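You operate a simulated robot arm through the tools that you are given. There is no shell and no other tool. Be economical: measure what you need, move in short steps, check, and stop when the job is done.

Carry out the task below with a simulated robot arm. There is one attempt and no reset: what you move stays moved.

Task
Tip the red tub and the red scoop back into the sand tub.
Fine: both back where they stood, empty; sand tub shut. Spill a teaspoon at most, drop nothing, leave nothing switched on.
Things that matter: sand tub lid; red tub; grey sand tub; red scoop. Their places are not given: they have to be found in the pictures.

Only the result counts: the job must be done as asked and must still hold three seconds after the hand-in. Knocking over, shifting, dropping, spilling or breaking anything else fails it.

Robot
A 7-joint arm with a two-finger parallel gripper, fixed in place. Base frame: the origin is at the foot of the arm, x ahead of it, y to its left, z up. Lengths are in mm, angles in degrees, forces in N, time in s.
With the tool pointing down near the work surface it reaches from about 360 to 780 mm from the base axis. Its first joint turns from -166.0 to 166.0 degrees. Payload 3.91 kg.
Tool frame: the origin (TCP) lies between the finger pads and is the grasp point; the fingertips stand 30 mm ahead of it; z points along the fingers, y is the line along which they close. The gripper opens to 110 mm. The fingers are 20 mm wide and 10 mm thick; the gripper's body (48 by 112 mm) begins 55 mm behind the TCP.
Orientation is told as [roll, pitch, yaw] about the base's x, y, z axes, in that order, counted from this pose: with the fingers straight down and closing along the base's y, the tool's x points along the base's -x, its y along +y and its z along -z.

Tools
- The arm moves only by the tool apply_moves. Its arguments are lists of equal length, an entry for each row: "dp": the shift along the base's x, y, z in units of 40 mm (1.0 is 40 mm), a list of three; "rotation": the turn, a rotation vector about the base's x, y, z in units of 8 degrees (1.0 is 8 degrees), a list of three; "fingers": the opening, from 0 (shut) to 1 (fully open). In form: {"dp": [[dx, dy, dz], ...], "rotation": [[wx, wy, wz], ...], "fingers": [fingers, ...]}. A call has 1 to 12 rows; each row shifts and turns the commanded pose from where the row before left it. A call with a number of a shift or a turn outside -1 to 1 is refused whole. A row lasts 0.2 s, in which the tool goes at most 50 mm and 8.6 degrees; a call with a longer step from one row to the next is refused whole, and so is a gripper value outside its range. Where a pose cannot be reached the arm comes as near as it can. A force on the tool above 40 N (or 10 N above the force at the start of the call, whichever is more), or a blocked arm, ends the call early, and 0.2 s more pass. The fingers move at their own pace (about 153 mm/s each) and stop on an object; they squeeze with about 32 N. The grip force told is the motor's: it shows also when the fingers shut on nothing. Time passes only in rows, and 0.2 s behind the last, so rows that do not move let the fingers close. The reply holds the time, the measured pose of the TCP, the force on the tool along the base axes, the opening and the grip force, in the units named above and with some noise.
- Cameras (640 x 400 px; columns grow to the right, rows downward): "scene" is fixed at [60.6, 496.6, 1433.6]; the picture's right is [-0.69, -0.73, 0.00], its down [-0.28, 0.27, -0.92] and it looks along [0.67, -0.64, -0.39] (base axes); focal length 316 px, centre (320, 200). "wrist" rides on the gripper at [-36, 0, -57] in the tool frame; the picture's right is [0.00, -1.00, 0.00], its down [0.97, 0.00, -0.24] and it looks along [0.24, 0.00, 0.97] (tool axes); focal length 218 px, centre (320, 200).
- capture(camera): a new picture of that camera. It takes no simulated time.
- slide_trunk(by): slides the trunk up (or, below 0, down) by that many mm; the arm rides with it, the base frame stays. It gives what a move gives, with no picture.
- probe_pixels(camera, pixels): there is no depth. For up to 12 entries [column, row, z] of the newest picture of that camera ("zoom" is the newest enlarged one), the place [x, y] in the base frame at which the ray of that pixel passes the height z, good to about 2 mm, but the place of the scene camera against the robot may be out by one fixed shift of up to 18 mm in any direction. It takes no simulated time.
- enlarge(camera, box): a new picture of the part [left, top, right, bottom] of that camera's present view, enlarged. It takes no simulated time.
- finish_job(): hands the job in; it is judged then, once.

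Keep the steps short. Do not move on a guess: measure, check each grasp and each placing, and mend mistakes. In all there are 80 turns and 34 pictures (those below and enlarged ones count). Leave the gripper open and the arm clear of the work at the hand-in unless told otherwise, and finish with a single line.

The tools are called after "Request:" by a JSON object that holds its "fn" and its "kwargs". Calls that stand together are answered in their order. apply_moves: Moves the arm, as the interface text tells. Its arguments: {"type":"object","properties":{"dp":{"type":"array","items":{"type":"array","items":{"type":"number"}}},"rotation":{"type":"array","items":{"type":"array","items":{"type":"number"}}},"fingers":{"type":"array","items":{"type":"number"}}},"required":["dp","rotation","fingers"]} The other tools are called the same way: slide_trunk (by) slides the trunk up or down; capture (camera) takes a picture; probe_pixels (camera, pixels) gives the place at which the rays of pixels pass given heights; enlarge (camera, box) takes an enlarged picture of a part of a camera's view; finish_job () hands the job in.

At the start:

```text
clock: 0.0
ee_pos: [333.5, -195.9, 1292.4]
ee_rot: [0.0, 0.0, 0.0]
contact_force: [0.1, 0.0, 0.9]
opening: 110.2
gripper_force: 0.1
trunk travel left (down, up): [-550.0, 60.0]
```

scene: 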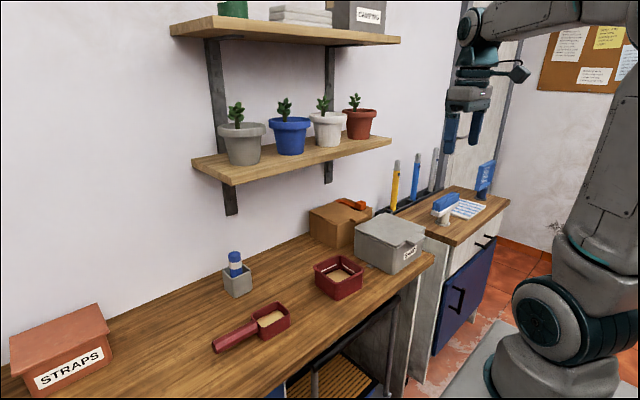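
wrist: 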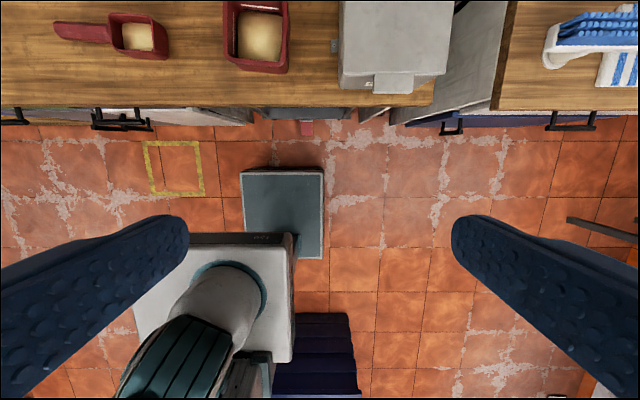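

The red scoop is near (265,322), the red tub near (338,277) and the grey sand tub with its lid near (390,243). I'll enlarge that area and take a wrist view.

Request:
{"fn": "enlarge", "kwargs": {"camera": "scene", "box": [200, 180, 460, 360]}}

Request:
{"fn": "enlarge", "kwargs": {"camera": "wrist", "box": [40, 0, 480, 130]}}

Request:
{"fn": "probe_pixels", "kwargs": {"camera": "wrist", "pixels": [[57, 30, 850], [112, 20, 870], [166, 55, 870], [225, 5, 880], [288, 70, 880], [342, 75, 920], [448, 75, 920], [393, 85, 920], [393, 95, 890], [225, 70, 880], [340, 93, 820], [434, 105, 820]]}}

```text
2.22 times, centred on (330, 270) of scene
```

zoom: 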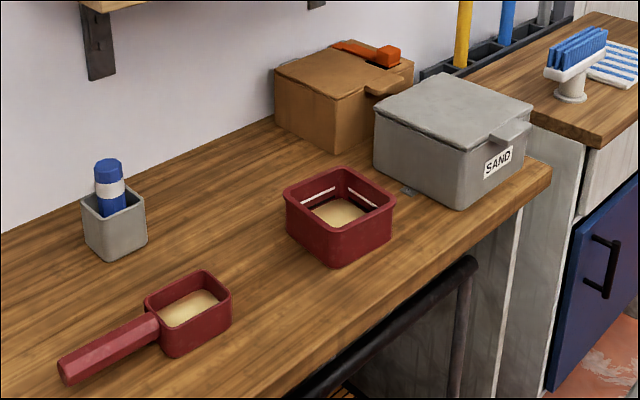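

```text
1.45 times, centred on (260, 65) of wrist
```

zoom: 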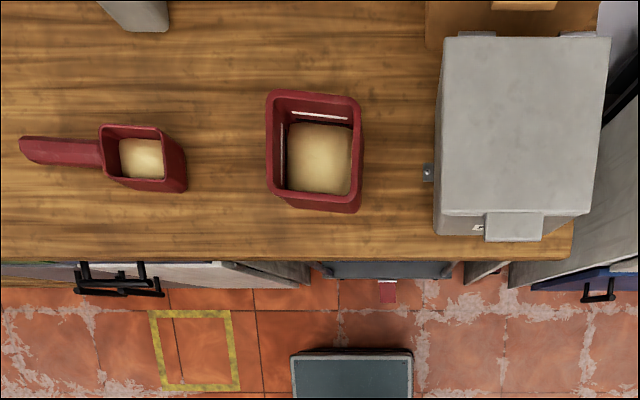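

```text
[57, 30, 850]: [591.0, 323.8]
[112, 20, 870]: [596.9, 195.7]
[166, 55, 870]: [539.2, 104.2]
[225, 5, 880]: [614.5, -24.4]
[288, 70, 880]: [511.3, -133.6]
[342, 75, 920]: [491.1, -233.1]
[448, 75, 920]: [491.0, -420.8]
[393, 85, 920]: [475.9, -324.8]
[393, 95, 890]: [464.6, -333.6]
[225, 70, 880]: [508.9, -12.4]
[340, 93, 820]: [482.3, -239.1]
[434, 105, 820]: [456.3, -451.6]
```

Next I'll measure the counter, wall and shelf, so I know the free space before moving in.

Request:
{"fn": "probe_pixels", "kwargs": {"camera": "scene", "pixels": [[310, 234, 820], [120, 297, 820], [234, 186, 1100], [234, 186, 1150], [390, 143, 1100], [390, 143, 1150], [194, 160, 1100], [194, 160, 1150], [338, 277, 880], [390, 223, 920], [240, 295, 820], [333, 247, 820]]}}

Request:
{"fn": "enlarge", "kwargs": {"camera": "scene", "box": [340, 195, 440, 285]}}

```text
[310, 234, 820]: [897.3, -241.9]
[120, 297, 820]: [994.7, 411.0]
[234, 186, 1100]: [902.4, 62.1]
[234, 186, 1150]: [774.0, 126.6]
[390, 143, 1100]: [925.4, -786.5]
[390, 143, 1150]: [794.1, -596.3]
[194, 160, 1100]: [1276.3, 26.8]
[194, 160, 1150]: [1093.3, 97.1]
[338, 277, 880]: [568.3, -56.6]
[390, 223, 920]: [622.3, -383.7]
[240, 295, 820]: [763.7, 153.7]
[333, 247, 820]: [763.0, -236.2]
```

```text
4.44 times, centred on (390, 240) of scene
```

zoom: 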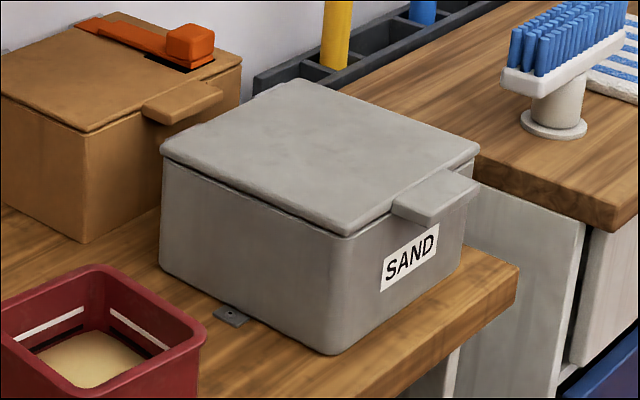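

The sand tub is fixed to the counter by a bracket, and its lid is hinged on the far (+x) side with a tab at the front. The shelf is at about x > 770. I'll move the hand over the tub for a closer look.

Request:
{"fn": "apply_moves", "kwargs": {"dp": [[0.7, 0.1, -0.4], [0.7, 0.1, -0.4], [0.7, 0.1, -0.4], [0.7, 0.1, -0.4], [0.7, 0.1, -0.4], [0.7, 0.1, -0.4], [0, 0, 0]], "rotation": [[0, 0, 0], [0, 0, 0], [0, 0, 0], [0, 0, 0], [0, 0, 0], [0, 0, 0], [0, 0, 0]], "fingers": [1, 1, 1, 1, 1, 1, 1]}}

Request:
{"fn": "capture", "kwargs": {"camera": "wrist"}}

```text
clock: 1.6
ee_pos: [502.6, -171.2, 1196.0]
ee_rot: [0.0, 0.0, 0.0]
contact_force: [-0.5, -0.1, 0.4]
opening: 110.0
gripper_force: 0.1
trunk travel left (down, up): [-550.0, 60.0]
```

```text
28 pictures are left
```

wrist: 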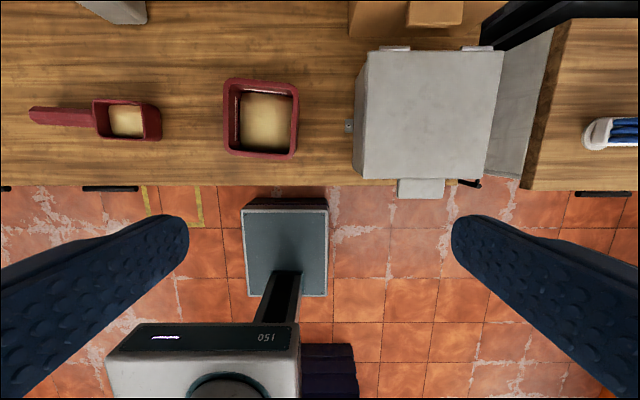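

The tubs and the scoop are all in view. I'll go lower, between the tub and the sand tub, to measure heights by parallax.

Request:
{"fn": "apply_moves", "kwargs": {"dp": [[0.2, -0.2, -0.8], [0.2, -0.2, -0.8], [0.2, -0.2, -0.8], [0.2, -0.2, -0.6], [0, 0, 0]], "rotation": [[0, 0, 0], [0, 0, 0], [0, 0, 0], [0, 0, 0], [0, 0, 0]], "fingers": [1, 1, 1, 1, 1]}}

Request:
{"fn": "capture", "kwargs": {"camera": "wrist"}}

```text
clock: 2.8
ee_pos: [533.8, -203.7, 1076.2]
ee_rot: [-0.1, -0.1, 0.0]
contact_force: [0.1, 0.1, 0.7]
opening: 109.9
gripper_force: 0.0
trunk travel left (down, up): [-550.0, 60.0]
```

```text
27 pictures are left
```

wrist: 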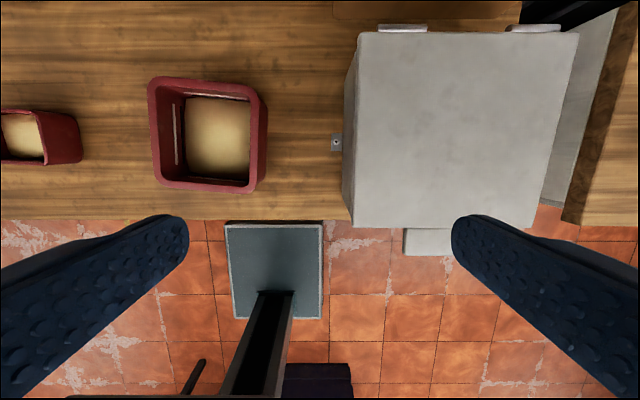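

I estimate the lid top at z≈932, spanning x 491–658 and y −237 to −415, with the tab out to x≈461. The red tub is centred near (579,−72). I'll look at it more closely from above.

Request:
{"fn": "apply_moves", "kwargs": {"dp": [[0.3, 0.8, -0.2], [0.3, 0.8, -0.2], [0.3, 0.8, -0.2], [0.2, 0.8, -0.2], [0, 0, 0]], "rotation": [[0, 0, 0], [0, 0, 0], [0, 0, 0], [0, 0, 0], [0, 0, 0]], "fingers": [1, 1, 1, 1, 1]}}

Request:
{"fn": "capture", "kwargs": {"camera": "wrist"}}

Request:
{"fn": "enlarge", "kwargs": {"camera": "scene", "box": [200, 250, 380, 362]}}

```text
clock: 4.0
ee_pos: [577.2, -75.8, 1043.4]
ee_rot: [0.0, -0.1, 0.0]
contact_force: [-1.1, 0.2, -0.6]
opening: 109.8
gripper_force: 0.0
trunk travel left (down, up): [-550.0, 60.0]
```

```text
26 pictures are left
```

wrist: 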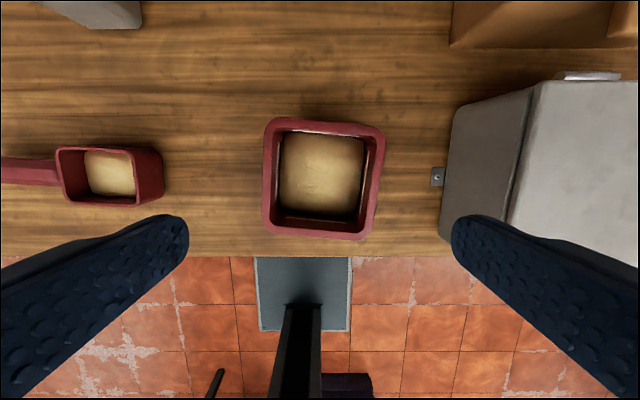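

```text
3.56 times, centred on (290, 306) of scene
```

zoom: 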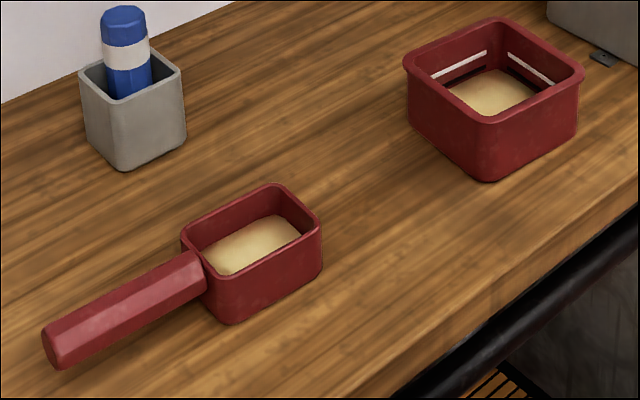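

Parallax gives the red tub rim at z≈894, about 110 mm square, centred at (579,−77) and turned about −3.5°. That is too wide to span, so I'll pinch one wall. The lid comes first. I'll move in front of the sand tub, then pitch the tool to point at +x, which also tests that reach.

Request:
{"fn": "apply_moves", "kwargs": {"dp": [[-0.5, -0.78, 0.15], [-0.5, -0.78, 0.15], [-0.5, -0.78, 0.15], [-0.5, -0.78, 0.15], [-0.5, -0.78, 0.15], [-0.5, -0.78, 0.15], [-0.5, -0.78, 0.15], [-0.5, -0.78, 0.15], [0, 0, 0]], "rotation": [[0, 0, 0], [0, 0, 0], [0, 0, 0], [0, 0, 0], [0, 0, 0], [0, 0, 0], [0, 0, 0], [0, 0, 0], [0, 0, 0]], "fingers": [1, 1, 1, 1, 1, 0, 0, 0, 0]}}

Request:
{"fn": "apply_moves", "kwargs": {"dp": [[0, 0, 0], [0, 0, 0], [0, 0, 0], [0, 0, 0], [0, 0, 0], [0, 0, 0], [0, 0, 0], [0, 0, 0], [0, 0, 0], [0, 0, 0], [0, 0, 0]], "rotation": [[0, -1, 0], [0, -1, 0], [0, -1, 0], [0, -1, 0], [0, -1, 0], [0, -1, 0], [0, -1, 0], [0, -1, 0], [0, -1, 0], [0, 0, 0], [0, 0, 0]], "fingers": [0, 0, 0, 0, 0, 0, 0, 0, 0, 0, 0]}}

Request:
{"fn": "capture", "kwargs": {"camera": "wrist"}}

```text
clock: 6.0
ee_pos: [416.7, -326.5, 1092.9]
ee_rot: [0.0, 0.0, 0.0]
contact_force: [0.4, -0.3, -0.9]
opening: 0.1
gripper_force: 32.0
trunk travel left (down, up): [-550.0, 60.0]
```

```text
clock: 8.4
ee_pos: [417.9, -325.0, 1092.8]
ee_rot: [-0.1, -72.0, -0.1]
contact_force: [0.6, 0.2, 0.4]
opening: 0.0
gripper_force: 31.7
trunk travel left (down, up): [-550.0, 60.0]
```

```text
24 pictures are left
```

wrist: 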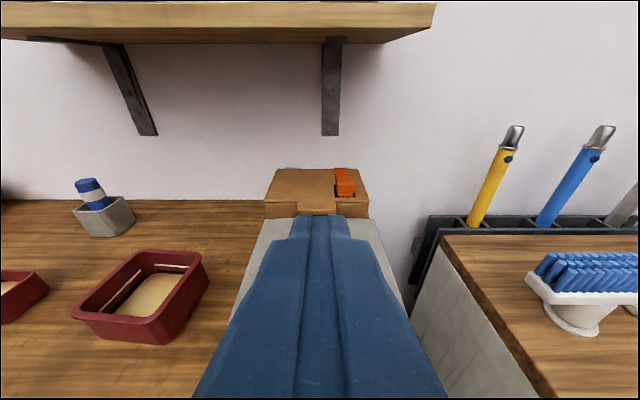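

The reach works. I'll turn a little further to 96° so the fingertips lead slightly upward. Then I'll back off and lower the closed fingers below tab height, in front of the tab.

Request:
{"fn": "apply_moves", "kwargs": {"dp": [[-0.2, 0, -0.6], [-0.2, 0, -0.6], [-0.2, 0, -0.6], [0, 0, -0.8], [0, 0, -0.8], [0, 0, -0.8], [0, 0, -0.8], [0, 0, 0]], "rotation": [[0, -1, 0], [0, -1, 0], [0, -1, 0], [0, 0, 0], [0, 0, 0], [0, 0, 0], [0, 0, 0], [0, 0, 0]], "fingers": [0, 0, 0, 0, 0, 0, 0, 0]}}

Request:
{"fn": "enlarge", "kwargs": {"camera": "scene", "box": [350, 200, 470, 300]}}

Request:
{"fn": "capture", "kwargs": {"camera": "wrist"}}

```text
clock: 10.2
ee_pos: [412.3, -346.8, 901.9]
ee_rot: [178.6, -84.1, -178.5]
contact_force: [0.1, 0.2, -0.5]
opening: 0.0
gripper_force: 32.3
out of reach, approached as far as the arm can: row 5, 6, 7
trunk travel left (down, up): [-550.0, 60.0]
```

```text
4.00 times, centred on (410, 250) of scene
```

zoom: 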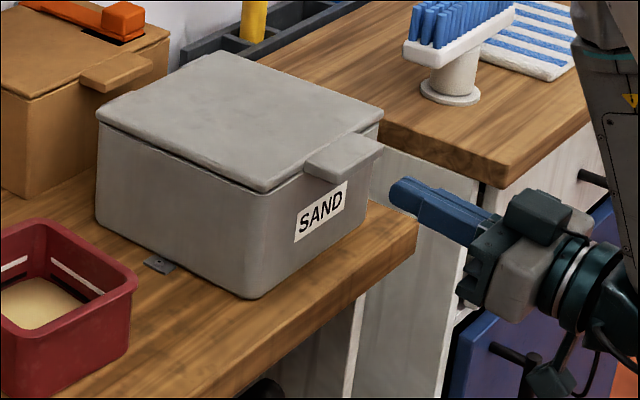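

```text
22 pictures are left
```

wrist: 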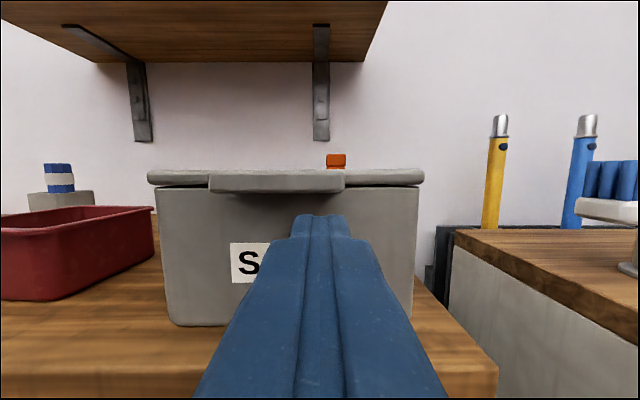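

The pose was just out of reach low down, and the tool drifted to y=−347. The tab underside computes to z≈920 and the finger tops are at about 915, so there is room below it. Moving forward should bring the arm back into reach, so I'll advance under the tab and check.

Request:
{"fn": "apply_moves", "kwargs": {"dp": [[0, 0, 0.1], [0.4, 0, 0], [0.4, 0, 0], [0.35, 0, 0], [0, 0, 0]], "rotation": [[0, 0, 0], [0, 0, 0], [0, 0, 0], [0, 0, 0], [0, 0, 0]], "fingers": [0, 0, 0, 0, 0]}}

Request:
{"fn": "capture", "kwargs": {"camera": "wrist"}}

```text
clock: 11.4
ee_pos: [458.1, -346.7, 907.3]
ee_rot: [-179.9, -84.1, 179.9]
contact_force: [0.0, 1.6, -0.9]
opening: 0.1
gripper_force: 32.0
trunk travel left (down, up): [-550.0, 60.0]
```

```text
21 pictures are left
```

wrist: 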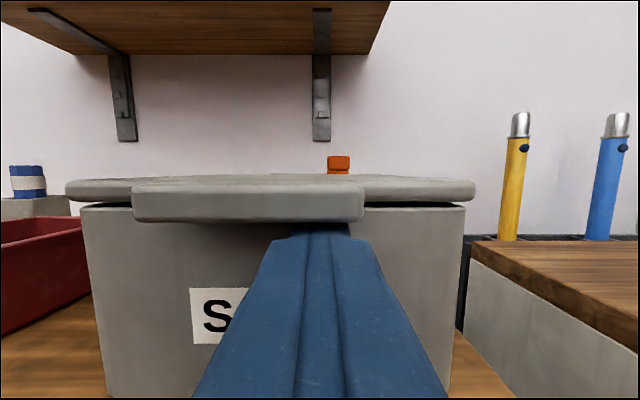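

The fingers are under the tab, with the tip at x≈488. I'll drop slightly, back off 8 mm, centre on the tab in y, then lift along the lid's arc to about 30°.

Request:
{"fn": "apply_moves", "kwargs": {"dp": [[-0.1, 0.1, -0.1], [-0.1, 0.4, 0], [0.06, 0, 0.63], [0.06, 0, 0.63], [0.21, 0, 0.58], [0.21, 0, 0.58], [0, 0, 0]], "rotation": [[0, 0, 0], [0, 0, 0], [0, 0.47, 0], [0, 0.47, 0], [0, 0.47, 0], [0, 0.47, 0], [0, 0, 0]], "fingers": [0, 0, 0, 0, 0, 0, 0]}}

Request:
{"fn": "capture", "kwargs": {"camera": "scene"}}

```text
clock: 13.0
ee_pos: [470.9, -325.9, 998.7]
ee_rot: [0.3, -81.0, -0.2]
contact_force: [0.0, -0.7, 0.4]
opening: 0.0
gripper_force: 32.0
trunk travel left (down, up): [-550.0, 60.0]
```

```text
20 pictures are left
```

scene: 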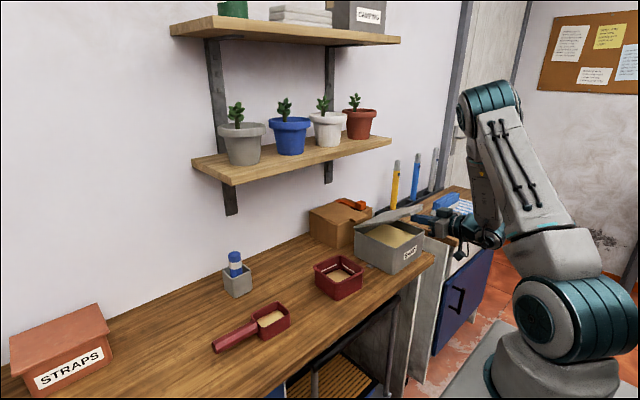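

The lid is lifting with the fingers under it. I'll carry on along the arc to just past vertical.

Request:
{"fn": "apply_moves", "kwargs": {"dp": [[0.35, 0, 0.5], [0.35, 0, 0.5], [0.46, 0, 0.4], [0.46, 0, 0.4], [0.54, 0, 0.27], [0.54, 0, 0.27], [0.58, 0, 0.12], [0.58, 0, 0.12], [0.4, 0, 0], [0.4, 0, 0], [0, 0, 0]], "rotation": [[0, 0.47, 0], [0, 0.47, 0], [0, 0.47, 0], [0, 0.47, 0], [0, 0.47, 0], [0, 0.47, 0], [0, 0.47, 0], [0, 0.47, 0], [0, 0.31, 0], [0, 0.31, 0], [0, 0, 0]], "fingers": [0, 0, 0, 0, 0, 0, 0, 0, 0, 0, 0]}}

Request:
{"fn": "enlarge", "kwargs": {"camera": "scene", "box": [280, 130, 480, 290]}}

```text
clock: 15.4
ee_pos: [658.0, -326.6, 1103.6]
ee_rot: [0.0, -45.9, 0.0]
contact_force: [-0.7, 0.1, 0.0]
opening: 0.1
gripper_force: 31.9
trunk travel left (down, up): [-550.0, 60.0]
```

```text
2.50 times, centred on (380, 210) of scene
```

zoom: 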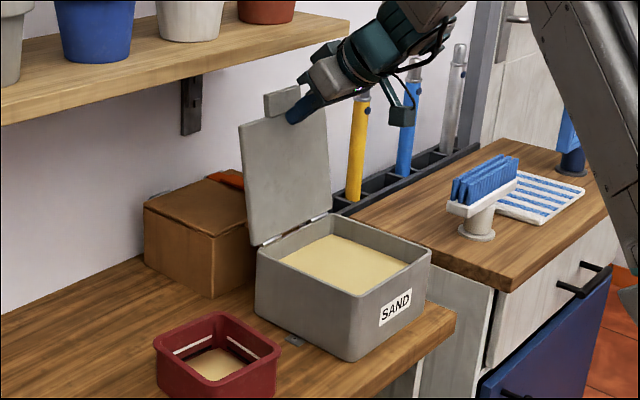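

The lid stands just past vertical and the force reads about zero. I'll back off slowly and see whether it stays.

Request:
{"fn": "apply_moves", "kwargs": {"dp": [[-0.3, 0, 0], [-0.5, 0, 0.1], [-0.7, 0, 0.2], [0, 0, 0], [0, 0, 0]], "rotation": [[0, 0, 0], [0, 0, 0], [0, 0, 0], [0, 0, 0], [0, 0, 0]], "fingers": [0, 0, 0, 0, 0]}}

Request:
{"fn": "enlarge", "kwargs": {"camera": "scene", "box": [280, 130, 480, 290]}}

```text
clock: 16.6
ee_pos: [597.1, -327.2, 1114.9]
ee_rot: [-0.1, -46.0, 0.0]
contact_force: [-0.4, -0.3, -0.5]
opening: 0.0
gripper_force: 32.3
trunk travel left (down, up): [-550.0, 60.0]
```

```text
2.50 times, centred on (380, 210) of scene
```

zoom: 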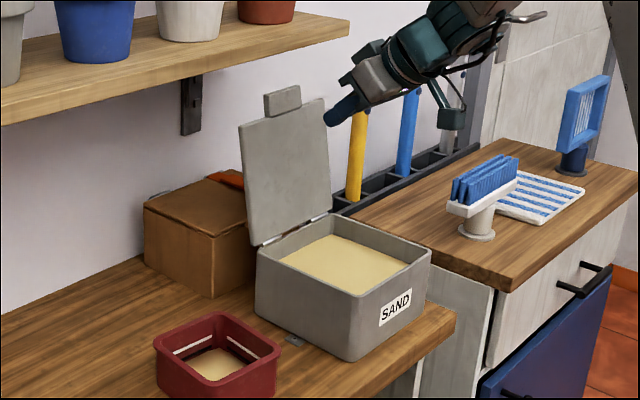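

The lid stays open by itself. Before grasping anything I'll dry-run the pouring pose over the sand tub: TCP near (515,−274,1030), tool turned to about 126°.

Request:
{"fn": "apply_moves", "kwargs": {"dp": [[-0.51, 0.33, -0.53], [-0.51, 0.33, -0.53], [-0.51, 0.33, -0.53], [-0.51, 0.33, -0.53], [0, 0, 0]], "rotation": [[0, -1, 0], [0, -1, 0], [0, -1, 0], [0, -1, 0], [0, 0, 0]], "fingers": [0, 0, 0, 0, 0]}}

Request:
{"fn": "apply_moves", "kwargs": {"dp": [[0, 0, 0], [0, 0, 0], [0, 0, 0], [0, 0, 0], [0, 0, 0], [0, 0, 0], [0, 0, 0]], "rotation": [[0, -1, 0], [0, -1, 0], [0, -1, 0], [0, -1, 0], [0, -1, 0], [0, -1, 0], [0, 0, 0]], "fingers": [0, 0, 0, 0, 0, 0, 0]}}

```text
clock: 17.8
ee_pos: [515.6, -274.3, 1029.1]
ee_rot: [-0.3, -78.0, 0.2]
contact_force: [0.2, -0.9, 0.7]
opening: 0.1
gripper_force: 32.0
trunk travel left (down, up): [-550.0, 60.0]
```

```text
clock: 19.1
ee_pos: [537.3, -300.3, 1045.1]
ee_rot: [178.2, -59.4, -178.2]
contact_force: [-16.2, -0.8, 4.1]
opening: 0.0
gripper_force: 32.1
out of reach, approached as far as the arm can: row 5, 6
trunk travel left (down, up): [-550.0, 60.0]
stopped in row 6: the force on the tool passed its limit (the readings are from after the stop); the commanded pose is now the measured one
```

The arm reached 120°, but something touched and the pose was at the edge of reach. I'll take a picture before going further.

Request:
{"fn": "capture", "kwargs": {"camera": "scene"}}

```text
17 pictures are left
```

scene: 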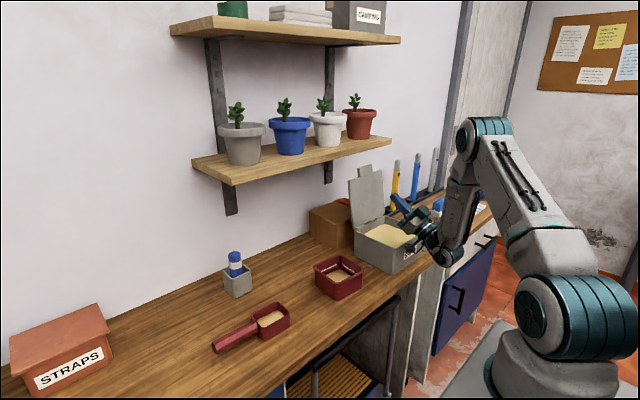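

The wrist is nearly folded because the forearm comes from above, so a lower shoulder should help. I'll undo the turn, rise clear of the tub and slide the trunk down with the arm in free air.

Request:
{"fn": "apply_moves", "kwargs": {"dp": [[-0.1, 0, 0.3], [-0.1, 0, 0.6], [-0.2, 0, 0.8], [-0.2, 0, 0.8], [-0.2, 0, 0.8], [-0.2, 0, 0.8], [0, 0, 0.8], [0, 0, 0.8], [0, 0, 0]], "rotation": [[0, 1, 0], [0, 1, 0], [0, 1, 0], [0, 1, 0], [0, 1, 0], [0, 0, 0], [0, 0, 0], [0, 0, 0], [0, 0, 0]], "fingers": [0, 0, 0, 0, 0, 0, 0, 0, 0]}}

Request:
{"fn": "slide_trunk", "kwargs": {"by": -180}}

Request:
{"fn": "capture", "kwargs": {"camera": "scene"}}

```text
clock: 21.1
ee_pos: [499.5, -298.0, 1273.8]
ee_rot: [6.6, -80.6, -6.9]
contact_force: [0.6, -0.8, -0.8]
opening: 0.0
gripper_force: 32.0
trunk travel left (down, up): [-550.0, 60.0]
```

```text
clock: 23.1
ee_pos: [498.4, -299.5, 1093.5]
ee_rot: [6.5, -80.7, -6.6]
contact_force: [0.1, 0.0, -0.6]
opening: 0.3
gripper_force: 32.1
trunk travel left (down, up): [-370.0, 240.0]
```

```text
16 pictures are left
```

scene: 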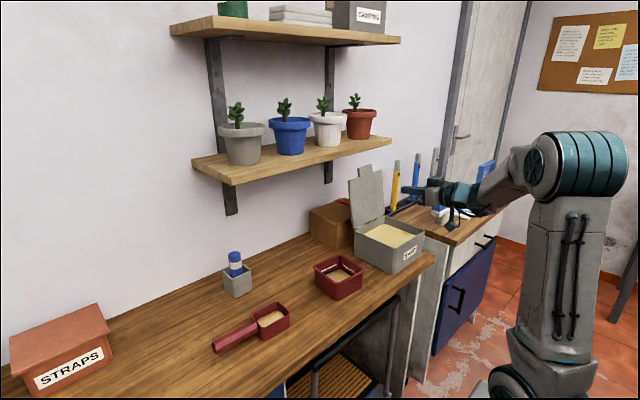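

The forearm now comes in flatter. I'll repeat the dry run of the pouring pose to about 129°.

Request:
{"fn": "apply_moves", "kwargs": {"dp": [[0.07, 0.1, -0.27], [0.07, 0.1, -0.27], [0.07, 0.1, -0.27], [0.07, 0.1, -0.27], [0.07, 0.1, -0.27], [0.07, 0.1, -0.27], [0, 0, 0]], "rotation": [[0, -1, 0], [0, -1, 0], [0, -1, 0], [0, -1, 0], [0, -1, 0], [0, -1, 0], [0, 0, 0]], "fingers": [0, 0, 0, 0, 0, 0, 0]}}

```text
clock: 24.7
ee_pos: [516.2, -274.2, 1027.4]
ee_rot: [178.6, -51.2, -178.3]
contact_force: [0.4, -0.6, -0.4]
opening: 0.0
gripper_force: 31.7
trunk travel left (down, up): [-370.0, 240.0]
```

128.8° is reachable with no contact. Now I'll return the tool to straight down and go above the red tub's +y wall, opening the fingers.

Request:
{"fn": "apply_moves", "kwargs": {"dp": [[0, 0, 0.6], [0, 0, 0.6], [0, 0.4, 0.2], [0, 0.5, 0], [0.1, 0.5, 0], [0.1, 0.5, 0], [0.1, 0.5, 0], [0.1, 0.6, 0], [0.2, 0.6, 0], [0.2, 0.6, 0], [0.2, 0.6, 0], [0.2, 0.6, 0]], "rotation": [[0, 1, 0], [0, 1, 0], [0, 1, 0], [0, 1, 0], [0, 1, 0], [0, 1, 0], [0, 1, 0], [0, 1, 0], [0, 1, 0], [0, 1, 0], [0, 1, 0], [0, 1, 0]], "fingers": [0, 0, 0, 0, 0, 0, 0, 0, 0.4, 0.4, 0.4, 0.4]}}

Request:
{"fn": "apply_moves", "kwargs": {"dp": [[0.2, 0.6, 0], [0.2, 0.25, 0], [0.2, 0, 0], [0.2, 0, 0], [0, 0, 0]], "rotation": [[0, 1, 0], [0, 1, 0], [0, 1, 0], [0, 1, 0], [0, 0.1, 0]], "fingers": [0.4, 0.4, 0.4, 0.4, 0.4]}}

```text
clock: 27.3
ee_pos: [564.3, -58.6, 1083.1]
ee_rot: [0.6, -32.7, -1.4]
contact_force: [0.2, -0.2, -0.3]
opening: 44.3
gripper_force: 0.1
trunk travel left (down, up): [-370.0, 240.0]
```

```text
clock: 28.5
ee_pos: [596.3, -23.5, 1084.6]
ee_rot: [-0.1, 0.2, -1.1]
contact_force: [0.0, 0.2, 0.4]
opening: 44.1
gripper_force: 0.2
trunk travel left (down, up): [-370.0, 240.0]
```

The tool is straight down at (596,−23). I'll match the tub's −3.5° turn, lower to z≈985 and take a close look at the wall.

Request:
{"fn": "apply_moves", "kwargs": {"dp": [[-0.1, -0.1, -0.8], [0, 0, -0.8], [0, 0, -0.8], [0, 0, 0]], "rotation": [[0, 0, -0.3], [0, 0, 0], [0, 0, 0], [0, 0, 0]], "fingers": [0.4, 0.4, 0.4, 0.4]}}

Request:
{"fn": "capture", "kwargs": {"camera": "wrist"}}

```text
clock: 29.5
ee_pos: [591.7, -28.7, 985.9]
ee_rot: [-0.1, 0.1, -3.6]
contact_force: [0.1, 0.0, -0.2]
opening: 43.9
gripper_force: 0.0
trunk travel left (down, up): [-370.0, 240.0]
```

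```text
15 pictures are left
```

wrist: 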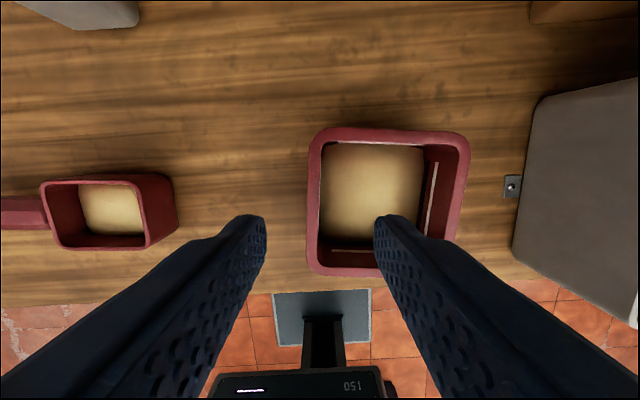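

The wall centre is about 3.5 mm to +y of the tool plane and the sand surface is at about z 855. I'll shift +3.5 mm in y, descend so the tips reach z≈866 and close on the wall.

Request:
{"fn": "apply_moves", "kwargs": {"dp": [[0, 0.09, -0.75], [0, 0, -0.75], [0, 0, -0.5], [0, 0, -0.24], [0, 0, 0]], "rotation": [[0, 0, 0], [0, 0, 0], [0, 0, 0], [0, 0, 0], [0, 0, 0]], "fingers": [0.4, 0.4, 0.4, 0.4, 0.4]}}

Request:
{"fn": "apply_moves", "kwargs": {"dp": [[0, 0, 0], [0, 0, 0], [0, 0, 0]], "rotation": [[0, 0, 0], [0, 0, 0], [0, 0, 0]], "fingers": [0, 0, 0]}}

Request:
{"fn": "capture", "kwargs": {"camera": "wrist"}}

```text
clock: 30.7
ee_pos: [591.0, -25.2, 898.8]
ee_rot: [-0.2, 0.2, -3.5]
contact_force: [-0.3, -0.1, -0.3]
opening: 43.7
gripper_force: 0.0
trunk travel left (down, up): [-370.0, 240.0]
```

```text
clock: 31.5
ee_pos: [591.4, -25.7, 899.3]
ee_rot: [-0.1, 0.2, -3.5]
contact_force: [-1.3, -0.4, -0.6]
opening: 4.7
gripper_force: 32.0
trunk travel left (down, up): [-370.0, 240.0]
```

```text
14 pictures are left
```

wrist: 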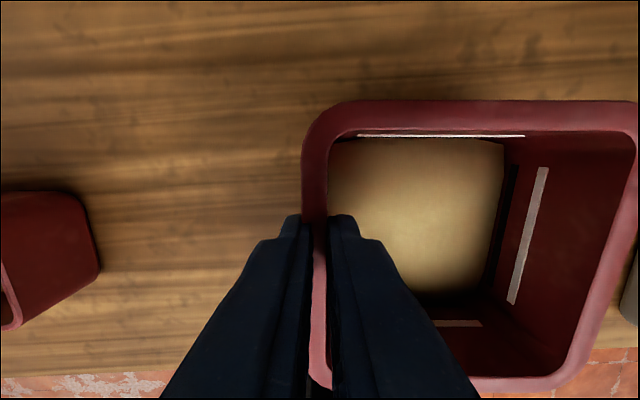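

The wall is held at 4.7 mm thickness. The sand is at z≈854, so I can go 8 mm lower for a firmer grip: open slightly, lower and close again.

Request:
{"fn": "apply_moves", "kwargs": {"dp": [[0, 0, 0], [0, 0, -0.1], [0, 0, -0.12], [0, 0, 0], [0, 0, 0], [0, 0, 0]], "rotation": [[0, 0, 0], [0, 0, 0], [0, 0, 0], [0, 0, 0], [0, 0, 0], [0, 0, 0]], "fingers": [0.2, 0.2, 0.2, 0, 0, 0]}}

Request:
{"fn": "apply_moves", "kwargs": {"dp": [[0, 0, 0.15], [0, 0, 0.25], [0, 0, 0.4], [0, 0, 0]], "rotation": [[0, 0, 0], [0, 0, 0], [0, 0, 0], [0, 0, 0]], "fingers": [0, 0, 0, 0]}}

Request:
{"fn": "capture", "kwargs": {"camera": "wrist"}}

```text
clock: 32.9
ee_pos: [592.3, -24.4, 889.6]
ee_rot: [-0.1, 0.1, -3.5]
contact_force: [-0.4, 0.1, 0.7]
opening: 4.5
gripper_force: 31.8
trunk travel left (down, up): [-370.0, 240.0]
```

```text
clock: 33.9
ee_pos: [591.5, -25.3, 921.8]
ee_rot: [0.0, 0.0, -3.5]
contact_force: [-0.2, 0.2, -3.1]
opening: 4.6
gripper_force: 32.2
trunk travel left (down, up): [-370.0, 240.0]
```

```text
13 pictures are left
```

wrist: 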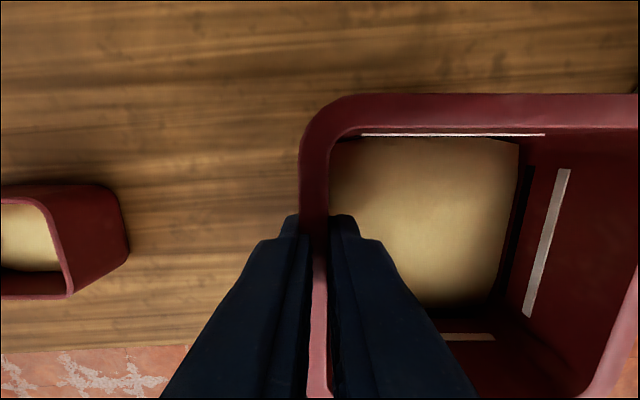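

The tub is lifted level and steady, at about 0.3 kg. Its return pose is TCP (592,−25,890), yaw −3.5. Next I'll rise, carry it over beside the sand tub and square the yaw.

Request:
{"fn": "apply_moves", "kwargs": {"dp": [[0, 0, 0.5], [0, 0, 0.8], [0, 0, 0.8], [0, 0, 0.6], [-0.19, -0.7, 0.1], [-0.19, -0.78, 0.1], [-0.19, -0.78, 0.1], [-0.19, -0.78, 0.1], [-0.19, -0.78, 0.1], [-0.19, -0.8, 0], [-0.19, -0.8, 0], [-0.19, -0.8, 0]], "rotation": [[0, 0, 0], [0, 0, 0], [0, 0, 0], [0, 0, 0], [0, 0, 0], [0, 0, 0], [0, 0, 0.1], [0, 0, 0.1], [0, 0, 0.1], [0, 0, 0.14], [0, 0, 0], [0, 0, 0]], "fingers": [0, 0, 0, 0, 0, 0, 0, 0, 0, 0, 0, 0]}}

Request:
{"fn": "apply_moves", "kwargs": {"dp": [[0, 0, 0], [0, 0, 0], [0, 0, 0], [0, 0, 0], [0, 0, 0], [0, 0, 0], [0, 0, 0], [0, 0, 0]], "rotation": [[0, -0.5, 0], [0, -0.6, 0], [0, -0.6, 0], [0, -0.6, 0], [0, -0.6, 0], [0, -0.6, 0], [0, -0.5, 0], [0, 0, 0]], "fingers": [0, 0, 0, 0, 0, 0, 0, 0]}}

Request:
{"fn": "enlarge", "kwargs": {"camera": "scene", "box": [280, 130, 480, 290]}}

```text
clock: 36.5
ee_pos: [531.5, -274.8, 1049.4]
ee_rot: [-0.2, 0.1, 0.0]
contact_force: [-0.8, 0.1, -3.0]
opening: 4.4
gripper_force: 31.7
trunk travel left (down, up): [-370.0, 240.0]
```

```text
clock: 38.3
ee_pos: [530.9, -273.8, 1050.3]
ee_rot: [-0.1, -32.1, -0.1]
contact_force: [0.5, -0.5, -3.2]
opening: 4.4
gripper_force: 32.2
trunk travel left (down, up): [-370.0, 240.0]
```

```text
2.50 times, centred on (380, 210) of scene
```

zoom: 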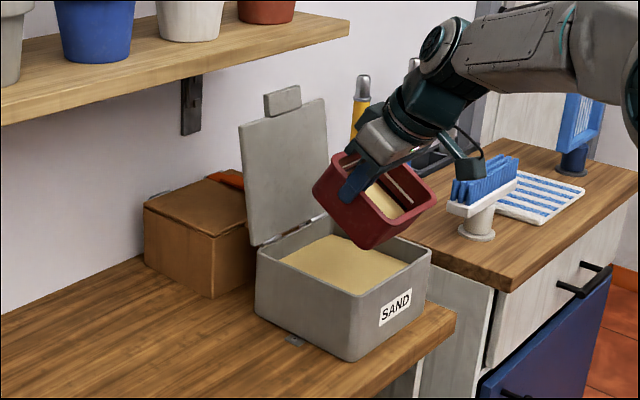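

The tub is tilted 32° without slipping. I'll tip on to 88°, keeping the pouring lip inside the opening and the tub clear of the lid.

Request:
{"fn": "apply_moves", "kwargs": {"dp": [[0.41, 0, -0.31], [0.41, 0, -0.31], [0.075, 0, -0.083], [0.075, 0, -0.083], [0.075, 0, -0.083], [0.0125, 0, 0.0625], [0.0125, 0, 0.0625], [0.0125, 0, 0.0625], [-0.03, 0, 0.04], [-0.03, 0, 0.04], [-0.03, 0, 0.04], [0, 0, 0]], "rotation": [[0, -0.5, 0], [0, -0.5, 0], [0, -0.667, 0], [0, -0.667, 0], [0, -0.667, 0], [0, -0.667, 0], [0, -0.667, 0], [0, -0.667, 0], [0, -0.667, 0], [0, -0.667, 0], [0, -0.667, 0], [0, 0, 0]], "fingers": [0, 0, 0, 0, 0, 0, 0, 0, 0, 0, 0, 0]}}

Request:
{"fn": "enlarge", "kwargs": {"camera": "scene", "box": [280, 130, 480, 290]}}

```text
clock: 40.9
ee_pos: [571.6, -274.5, 1027.1]
ee_rot: [-1.2, -88.1, 1.1]
contact_force: [-0.1, 0.2, -2.0]
opening: 4.7
gripper_force: 32.2
trunk travel left (down, up): [-370.0, 240.0]
```

```text
2.50 times, centred on (380, 210) of scene
```

zoom: 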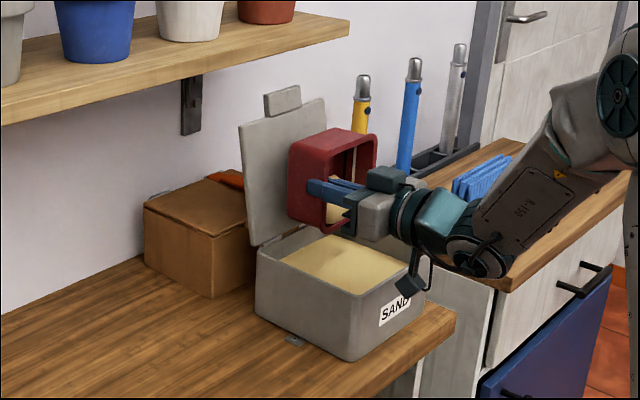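

The weight has dropped and the sand has landed inside. Something hangs under the wrist near the tub's front, so I'll finish tipping to 128° at the position proven in the dry run (x≈514) and wait there.

Request:
{"fn": "apply_moves", "kwargs": {"dp": [[-0.3, 0, 0.04], [-0.3, 0, 0.04], [-0.29, 0, -0.02], [-0.29, 0, -0.02], [-0.27, 0, 0], [0, 0, 0], [0, 0, 0], [0, 0, 0], [0, 0, 0]], "rotation": [[0, -1, 0], [0, -1, 0], [0, -1, 0], [0, -1, 0], [0, -1, 0], [0, 0, 0], [0, 0, 0], [0, 0, 0], [0, 0, 0]], "fingers": [0, 0, 0, 0, 0, 0, 0, 0, 0]}}

Request:
{"fn": "capture", "kwargs": {"camera": "wrist"}}

```text
clock: 42.9
ee_pos: [511.2, -274.6, 1030.4]
ee_rot: [179.8, -52.0, 179.9]
contact_force: [0.7, 0.5, -2.0]
opening: 4.6
gripper_force: 32.5
trunk travel left (down, up): [-370.0, 240.0]
```

```text
10 pictures are left
```

wrist: 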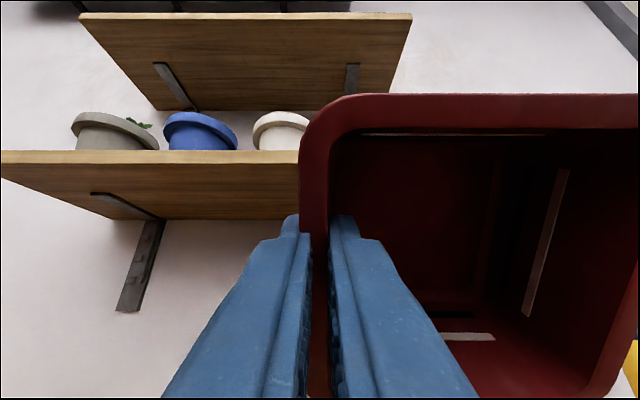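

The tub is empty and hasn't slipped. I'll rise, turn it back upright and carry it home.

Request:
{"fn": "apply_moves", "kwargs": {"dp": [[0, 0, 0.5], [0, 0, 0.5], [0, 0, 0.3], [0, 0, 0], [0, 0, 0], [0, 0, 0], [0, 0, 0], [0, 0, 0], [0, 0, 0], [0, 0, 0], [0, 0, 0], [0, 0, 0]], "rotation": [[0, 1, 0], [0, 1, 0], [0, 1, 0], [0, 1, 0], [0, 1, 0], [0, 1, 0], [0, 1, 0], [0, 1, 0], [0, 1, 0], [0, 1, 0], [0, 1, 0], [0, 1, 0]], "fingers": [0, 0, 0, 0, 0, 0, 0, 0, 0, 0, 0, 0]}}

Request:
{"fn": "apply_moves", "kwargs": {"dp": [[0.2, 0.6, 0], [0.2, 0.8, 0], [0.25, 0.8, 0], [0.25, 0.8, 0], [0.25, 0.8, 0], [0.25, 0.8, 0], [0.25, 0.8, 0], [0.25, 0.8, 0], [0, 0, 0]], "rotation": [[0, 1, 0], [0, 1, 0], [0, 1, 0], [0, 1, 0], [0, 0, -0.22], [0, 0, -0.22], [0, 0, 0], [0, 0, 0], [0, 0, 0]], "fingers": [0, 0, 0, 0, 0, 0, 0, 0, 0]}}

```text
clock: 45.5
ee_pos: [512.1, -273.4, 1081.7]
ee_rot: [-0.1, -31.9, 0.0]
contact_force: [-0.9, 0.3, -1.4]
opening: 4.4
gripper_force: 31.9
trunk travel left (down, up): [-370.0, 240.0]
```

```text
clock: 47.5
ee_pos: [588.6, -24.6, 1080.0]
ee_rot: [-0.1, -0.1, -3.5]
contact_force: [0.9, 0.2, -0.9]
opening: 4.3
gripper_force: 31.9
trunk travel left (down, up): [-370.0, 240.0]
```

The hand is above home. I'll correct x by 3 mm and lower the tub to the original height, slowing near the counter.

Request:
{"fn": "apply_moves", "kwargs": {"dp": [[0.078, -0.01, -0.8], [0, 0, -0.8], [0, 0, -0.8], [0, 0, -0.8], [0, 0, -0.6], [0, 0, -0.5], [0, 0, -0.25], [0, 0, -0.13], [0, 0, -0.04], [0, 0, 0]], "rotation": [[0, 0, 0], [0, 0, 0], [0, 0, 0], [0, 0, 0], [0, 0, 0], [0, 0, 0], [0, 0, 0], [0, 0, 0], [0, 0, 0], [0, 0, 0]], "fingers": [0, 0, 0, 0, 0, 0, 0, 0, 0, 0]}}

```text
clock: 49.7
ee_pos: [593.3, -26.0, 891.8]
ee_rot: [-0.1, 0.0, -3.6]
contact_force: [-0.3, -0.5, -1.5]
opening: 4.3
gripper_force: 31.5
trunk travel left (down, up): [-370.0, 240.0]
```

The tub's weight is still on the hand at z 891.8. I'll lower it about 2 mm more until it touches.

Request:
{"fn": "apply_moves", "kwargs": {"dp": [[-0.02, 0.02, -0.04], [0, 0, -0.02], [0, 0, 0]], "rotation": [[0, 0, 0], [0, 0, 0], [0, 0, 0]], "fingers": [0, 0, 0]}}

```text
clock: 50.5
ee_pos: [591.5, -25.7, 891.6]
ee_rot: [-0.1, -0.3, -3.6]
contact_force: [5.4, -2.7, 19.4]
opening: 4.4
gripper_force: 32.1
trunk travel left (down, up): [-370.0, 240.0]
```

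It's in firm contact (19 N). I'll relieve by 1 mm, open and withdraw upwards.

Request:
{"fn": "apply_moves", "kwargs": {"dp": [[0, 0, 0.03], [0, 0, 0], [0, 0, 0], [0, 0, 0.4], [0, 0, 0.8], [0, 0, 0.8], [0, 0, 0.6], [0, 0, 0]], "rotation": [[0, 0, 0], [0, 0, 0], [0, 0, 0], [0, 0, 0], [0, 0, 0], [0, 0, 0], [0, 0, 0], [0, 0, 0]], "fingers": [0, 0.35, 0.35, 0.35, 0.35, 0.35, 0.35, 0.35]}}

Request:
{"fn": "capture", "kwargs": {"camera": "wrist"}}

```text
clock: 52.3
ee_pos: [589.9, -25.2, 994.7]
ee_rot: [-0.2, 0.0, -3.5]
contact_force: [0.4, -0.3, -0.4]
opening: 38.5
gripper_force: 0.0
trunk travel left (down, up): [-370.0, 240.0]
```

```text
9 pictures are left
```

wrist: 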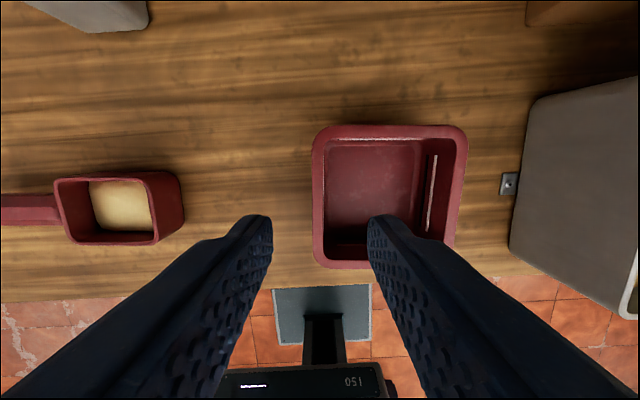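

The tub is home, upright and empty. Next is the scoop, whose handle lies along y and must be gripped with the tool yawed about −94°. I'll dry-run that yaw with the 128° tip over the sand tub first.

Request:
{"fn": "apply_moves", "kwargs": {"dp": [[0, 0, 0.8], [0, 0, 0.6], [-0.17, -0.6, 0], [-0.17, -0.6, 0], [-0.17, -0.6, 0], [-0.17, -0.6, 0], [-0.17, -0.6, 0], [-0.17, -0.6, 0], [-0.17, -0.6, 0], [-0.17, -0.6, 0], [-0.17, -0.6, 0], [-0.17, -0.2, 0]], "rotation": [[0, 0, -1], [0, 0, -1], [0, 0, -1], [0, 0, -1], [0, 0, -1], [0, 0, -1], [0, 0, -1], [0, 0, -1], [0, 0, -1], [0, 0, -1], [0, 0, -0.8], [0, 0, 0]], "fingers": [0.3, 0.3, 0.3, 0.3, 0.3, 0.3, 0.3, 0.3, 0.3, 0.3, 0.3, 0.3]}}

Request:
{"fn": "apply_moves", "kwargs": {"dp": [[0, 0, 0], [0, 0, 0], [0, 0, 0], [0, 0, 0], [0, 0, 0], [0, 0, 0], [0, 0, 0], [0, 0, 0], [0, 0, 0], [0, 0, 0], [0, 0, 0], [0, 0, 0]], "rotation": [[0, -1, 0], [0, -1, 0], [0, -1, 0], [0, -1, 0], [0, -1, 0], [0, -1, 0], [0, -1, 0], [0, -1, 0], [0, -1, 0], [0, -1, 0], [0, -1, 0], [0, -1, 0]], "fingers": [0.3, 0.3, 0.3, 0.3, 0.3, 0.3, 0.3, 0.3, 0.3, 0.3, 0.3, 0.3]}}

Request:
{"fn": "apply_moves", "kwargs": {"dp": [[0, 0, 0], [0, 0, 0], [0, 0, 0], [0, 0, 0], [0, 0, 0]], "rotation": [[0, -1, 0], [0, -1, 0], [0, -1, 0], [0, -1, 0], [0, 0, 0]], "fingers": [0.3, 0.3, 0.3, 0.3, 0.3]}}

```text
clock: 54.9
ee_pos: [522.3, -250.6, 1051.1]
ee_rot: [0.0, 0.0, -89.9]
contact_force: [-0.2, 0.0, -0.6]
opening: 33.0
gripper_force: 0.1
trunk travel left (down, up): [-370.0, 240.0]
```

```text
clock: 57.5
ee_pos: [523.5, -251.2, 1051.0]
ee_rot: [95.9, -0.2, -90.0]
contact_force: [0.3, 0.8, 0.4]
opening: 33.0
gripper_force: 0.1
trunk travel left (down, up): [-370.0, 240.0]
```

```text
clock: 58.7
ee_pos: [523.4, -250.0, 1050.8]
ee_rot: [128.0, 0.0, -90.2]
contact_force: [-0.8, 0.3, 0.7]
opening: 33.2
gripper_force: 0.1
trunk travel left (down, up): [-370.0, 240.0]
```

The tip with this yaw is fully reachable. I'll turn back upright while moving over to the scoop handle.

Request:
{"fn": "apply_moves", "kwargs": {"dp": [[0, 0.2, 0.5], [0, 0.8, 0.5], [0, 0.9, 0], [0, 0.9, 0], [0, 0.9, 0], [0, 0.9, 0], [0.1, 0.9, 0], [0.1, 0.9, 0], [0.1, 0.9, 0], [0.1, 0.9, 0], [0.1, 0.9, 0], [0.1, 0.9, 0]], "rotation": [[0, 1, 0], [0, 1, 0], [0, 1, 0], [0, 1, 0], [0, 1, 0], [0, 1, 0], [0, 1, 0], [0, 1, 0], [0, 1, 0], [0, 1, 0], [0, 1, 0], [0, 1, 0]], "fingers": [0.5, 0.5, 0.5, 0.5, 0.5, 0.5, 0.5, 0.5, 0.5, 0.5, 0.5, 0.5]}}

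Request:
{"fn": "apply_moves", "kwargs": {"dp": [[0.2, 0.8, -0.4], [0.2, 0.8, -0.5], [0.2, 0.6, -0.5], [0.2, 0.6, -0.5], [0, 0, 0]], "rotation": [[0, 1, 0], [0, 1, 0], [0, 1, 0], [0, 1, 0], [0, 0, 0]], "fingers": [0.5, 0.5, 0.5, 0.5, 0.5]}}

Request:
{"fn": "capture", "kwargs": {"camera": "wrist"}}

```text
clock: 61.3
ee_pos: [546.2, 145.9, 1090.9]
ee_rot: [33.1, -0.2, -89.9]
contact_force: [0.5, -0.2, 0.5]
opening: 54.8
gripper_force: 0.1
out of reach, approached as far as the arm can: row 12
trunk travel left (down, up): [-370.0, 240.0]
```

```text
clock: 62.5
ee_pos: [577.3, 257.6, 1013.9]
ee_rot: [-0.2, -0.1, -89.9]
contact_force: [0.3, 0.3, -0.1]
opening: 55.2
gripper_force: 0.0
trunk travel left (down, up): [-370.0, 240.0]
```

```text
8 pictures are left
```

wrist: 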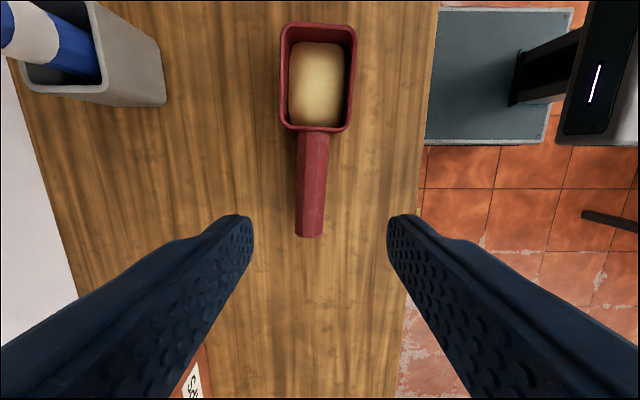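

By parallax, the handle top is at z≈866, about 29 mm thick, running y 210–310 at x≈582–587 and turned about −2.5°. The head spans y 129–208. I'll align at y≈234 close to the head, and descend to TCP z≈858 with the tips just off the counter.

Request:
{"fn": "apply_moves", "kwargs": {"dp": [[0.08, -0.29, -0.5], [0.08, -0.3, -0.5], [0, 0, -0.8], [0, 0, -0.8], [0, 0, -0.6], [0, 0, -0.4], [0, 0, -0.3], [0, 0, 0]], "rotation": [[0, 0, -0.15], [0, 0, -0.15], [0, 0, 0], [0, 0, 0], [0, 0, 0], [0, 0, 0], [0, 0, 0], [0, 0, 0]], "fingers": [0.5, 0.5, 0.5, 0.5, 0.5, 0.5, 0.5, 0.5]}}

Request:
{"fn": "capture", "kwargs": {"camera": "wrist"}}

```text
clock: 64.3
ee_pos: [585.0, 234.4, 858.7]
ee_rot: [-0.1, 0.1, -92.3]
contact_force: [-1.1, 0.1, 0.8]
opening: 54.8
gripper_force: 0.0
trunk travel left (down, up): [-370.0, 240.0]
```

```text
7 pictures are left
```

wrist: 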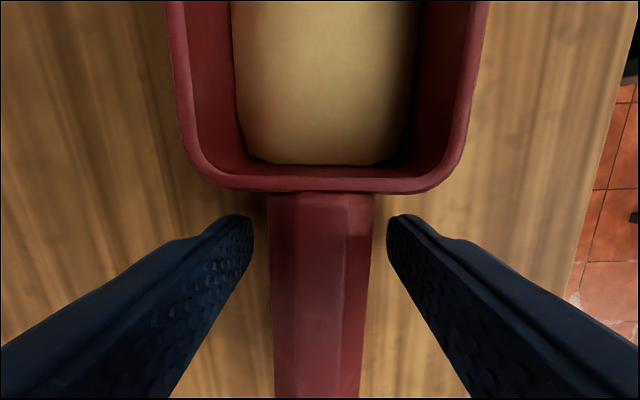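

The handle is centred between the fingers, so I'll close and check.

Request:
{"fn": "apply_moves", "kwargs": {"dp": [[0, 0, 0], [0, 0, 0], [0, 0, 0]], "rotation": [[0, 0, 0], [0, 0, 0], [0, 0, 0]], "fingers": [0, 0, 0]}}

Request:
{"fn": "apply_moves", "kwargs": {"dp": [[0, 0, 0.15], [0, 0, 0.25], [0, 0, 0.4], [0, 0, 0]], "rotation": [[0, 0, 0], [0, 0, 0], [0, 0, 0], [0, 0, 0]], "fingers": [0, 0, 0, 0]}}

Request:
{"fn": "enlarge", "kwargs": {"camera": "scene", "box": [180, 200, 420, 360]}}

```text
clock: 65.1
ee_pos: [585.3, 233.2, 858.5]
ee_rot: [-0.1, 0.0, -92.3]
contact_force: [-0.9, -0.6, 0.3]
opening: 29.3
gripper_force: 32.0
trunk travel left (down, up): [-370.0, 240.0]
```

```text
clock: 66.1
ee_pos: [583.8, 233.0, 890.6]
ee_rot: [0.0, 0.0, -92.4]
contact_force: [-0.4, -1.1, -2.6]
opening: 29.2
gripper_force: 32.4
trunk travel left (down, up): [-370.0, 240.0]
```

```text
2.50 times, centred on (300, 280) of scene
```

zoom: 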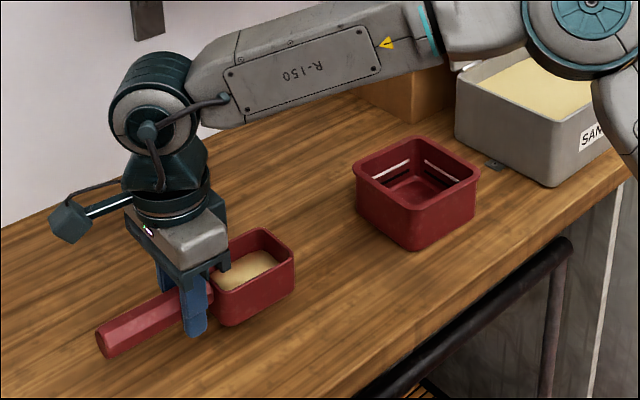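

The scoop is held level (29.3 mm grip). Its home is TCP (585,233.5,858.5), yaw −92.3. I'll rise and carry it level over the sand tub.

Request:
{"fn": "apply_moves", "kwargs": {"dp": [[0, 0, 0.5], [0, 0, 0.8], [0, 0, 0.8], [0, -0.3, 0.8], [0, -0.7, 0.3], [0, -0.9, 0], [0, -0.9, 0], [0, -0.9, 0], [0, -0.9, 0], [0, -0.9, 0], [0, -0.9, 0], [0, -0.9, 0]], "rotation": [[0, 0, 0], [0, 0, 0], [0, 0, 0], [0, 0, 0], [0, 0, 0], [0, 0, 0], [0, 0, 0], [0, 0, 0], [0, 0, 0], [0, 0, 0], [0, 0, 0], [0, 0, 0]], "fingers": [0, 0, 0, 0, 0, 0, 0, 0, 0, 0, 0, 0]}}

Request:
{"fn": "apply_moves", "kwargs": {"dp": [[0, -0.9, 0], [0, -0.9, 0], [0, -0.9, 0], [0, -0.9, 0], [0, -0.7, 0], [0.1, -0.7, 0], [0, 0, 0]], "rotation": [[0, 0, 0.1], [0, 0, 0.1], [0, 0, 0.1], [0, 0, 0], [0, 0, 0], [0, 0, 0], [0, 0, 0]], "fingers": [0, 0, 0, 0, 0, 0, 0]}}

```text
clock: 68.7
ee_pos: [584.5, -58.7, 1018.3]
ee_rot: [-0.1, 0.0, -92.3]
contact_force: [-1.5, 0.4, -2.9]
opening: 29.3
gripper_force: 32.3
trunk travel left (down, up): [-370.0, 240.0]
```

```text
clock: 70.3
ee_pos: [589.6, -258.7, 1017.2]
ee_rot: [-0.1, 0.0, -89.9]
contact_force: [0.1, 0.1, -2.8]
opening: 29.2
gripper_force: 32.2
trunk travel left (down, up): [-370.0, 240.0]
```

The scoop is level over the opening. I'll tip it to 70°, keeping the head low inside the opening area.

Request:
{"fn": "apply_moves", "kwargs": {"dp": [[0, 0, -0.085], [0, 0, -0.085], [0, 0, -0.085], [0, 0, -0.085], [0, 0, -0.085], [0, 0, -0.075], [0, 0, -0.075], [0, 0, -0.075], [0, 0, -0.075], [0, 0, -0.075], [0, 0, 0]], "rotation": [[0, -1, 0], [0, -1, 0], [0, -1, 0], [0, -1, 0], [0, -1, 0], [0, -0.75, 0], [0, -0.75, 0], [0, -0.75, 0], [0, -0.75, 0], [0, -0.75, 0], [0, 0, 0]], "fingers": [0, 0, 0, 0, 0, 0, 0, 0, 0, 0, 0]}}

Request:
{"fn": "enlarge", "kwargs": {"camera": "scene", "box": [280, 130, 480, 290]}}

```text
clock: 72.7
ee_pos: [588.0, -258.2, 986.8]
ee_rot: [69.9, -0.1, -90.0]
contact_force: [-1.3, 0.6, -2.4]
opening: 29.2
gripper_force: 32.1
trunk travel left (down, up): [-370.0, 240.0]
```

```text
2.50 times, centred on (380, 210) of scene
```

zoom: 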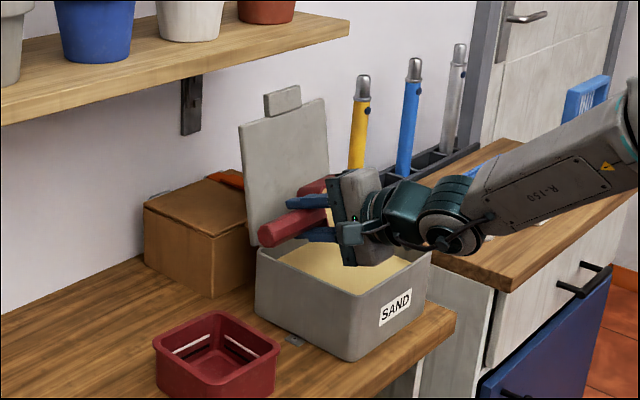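

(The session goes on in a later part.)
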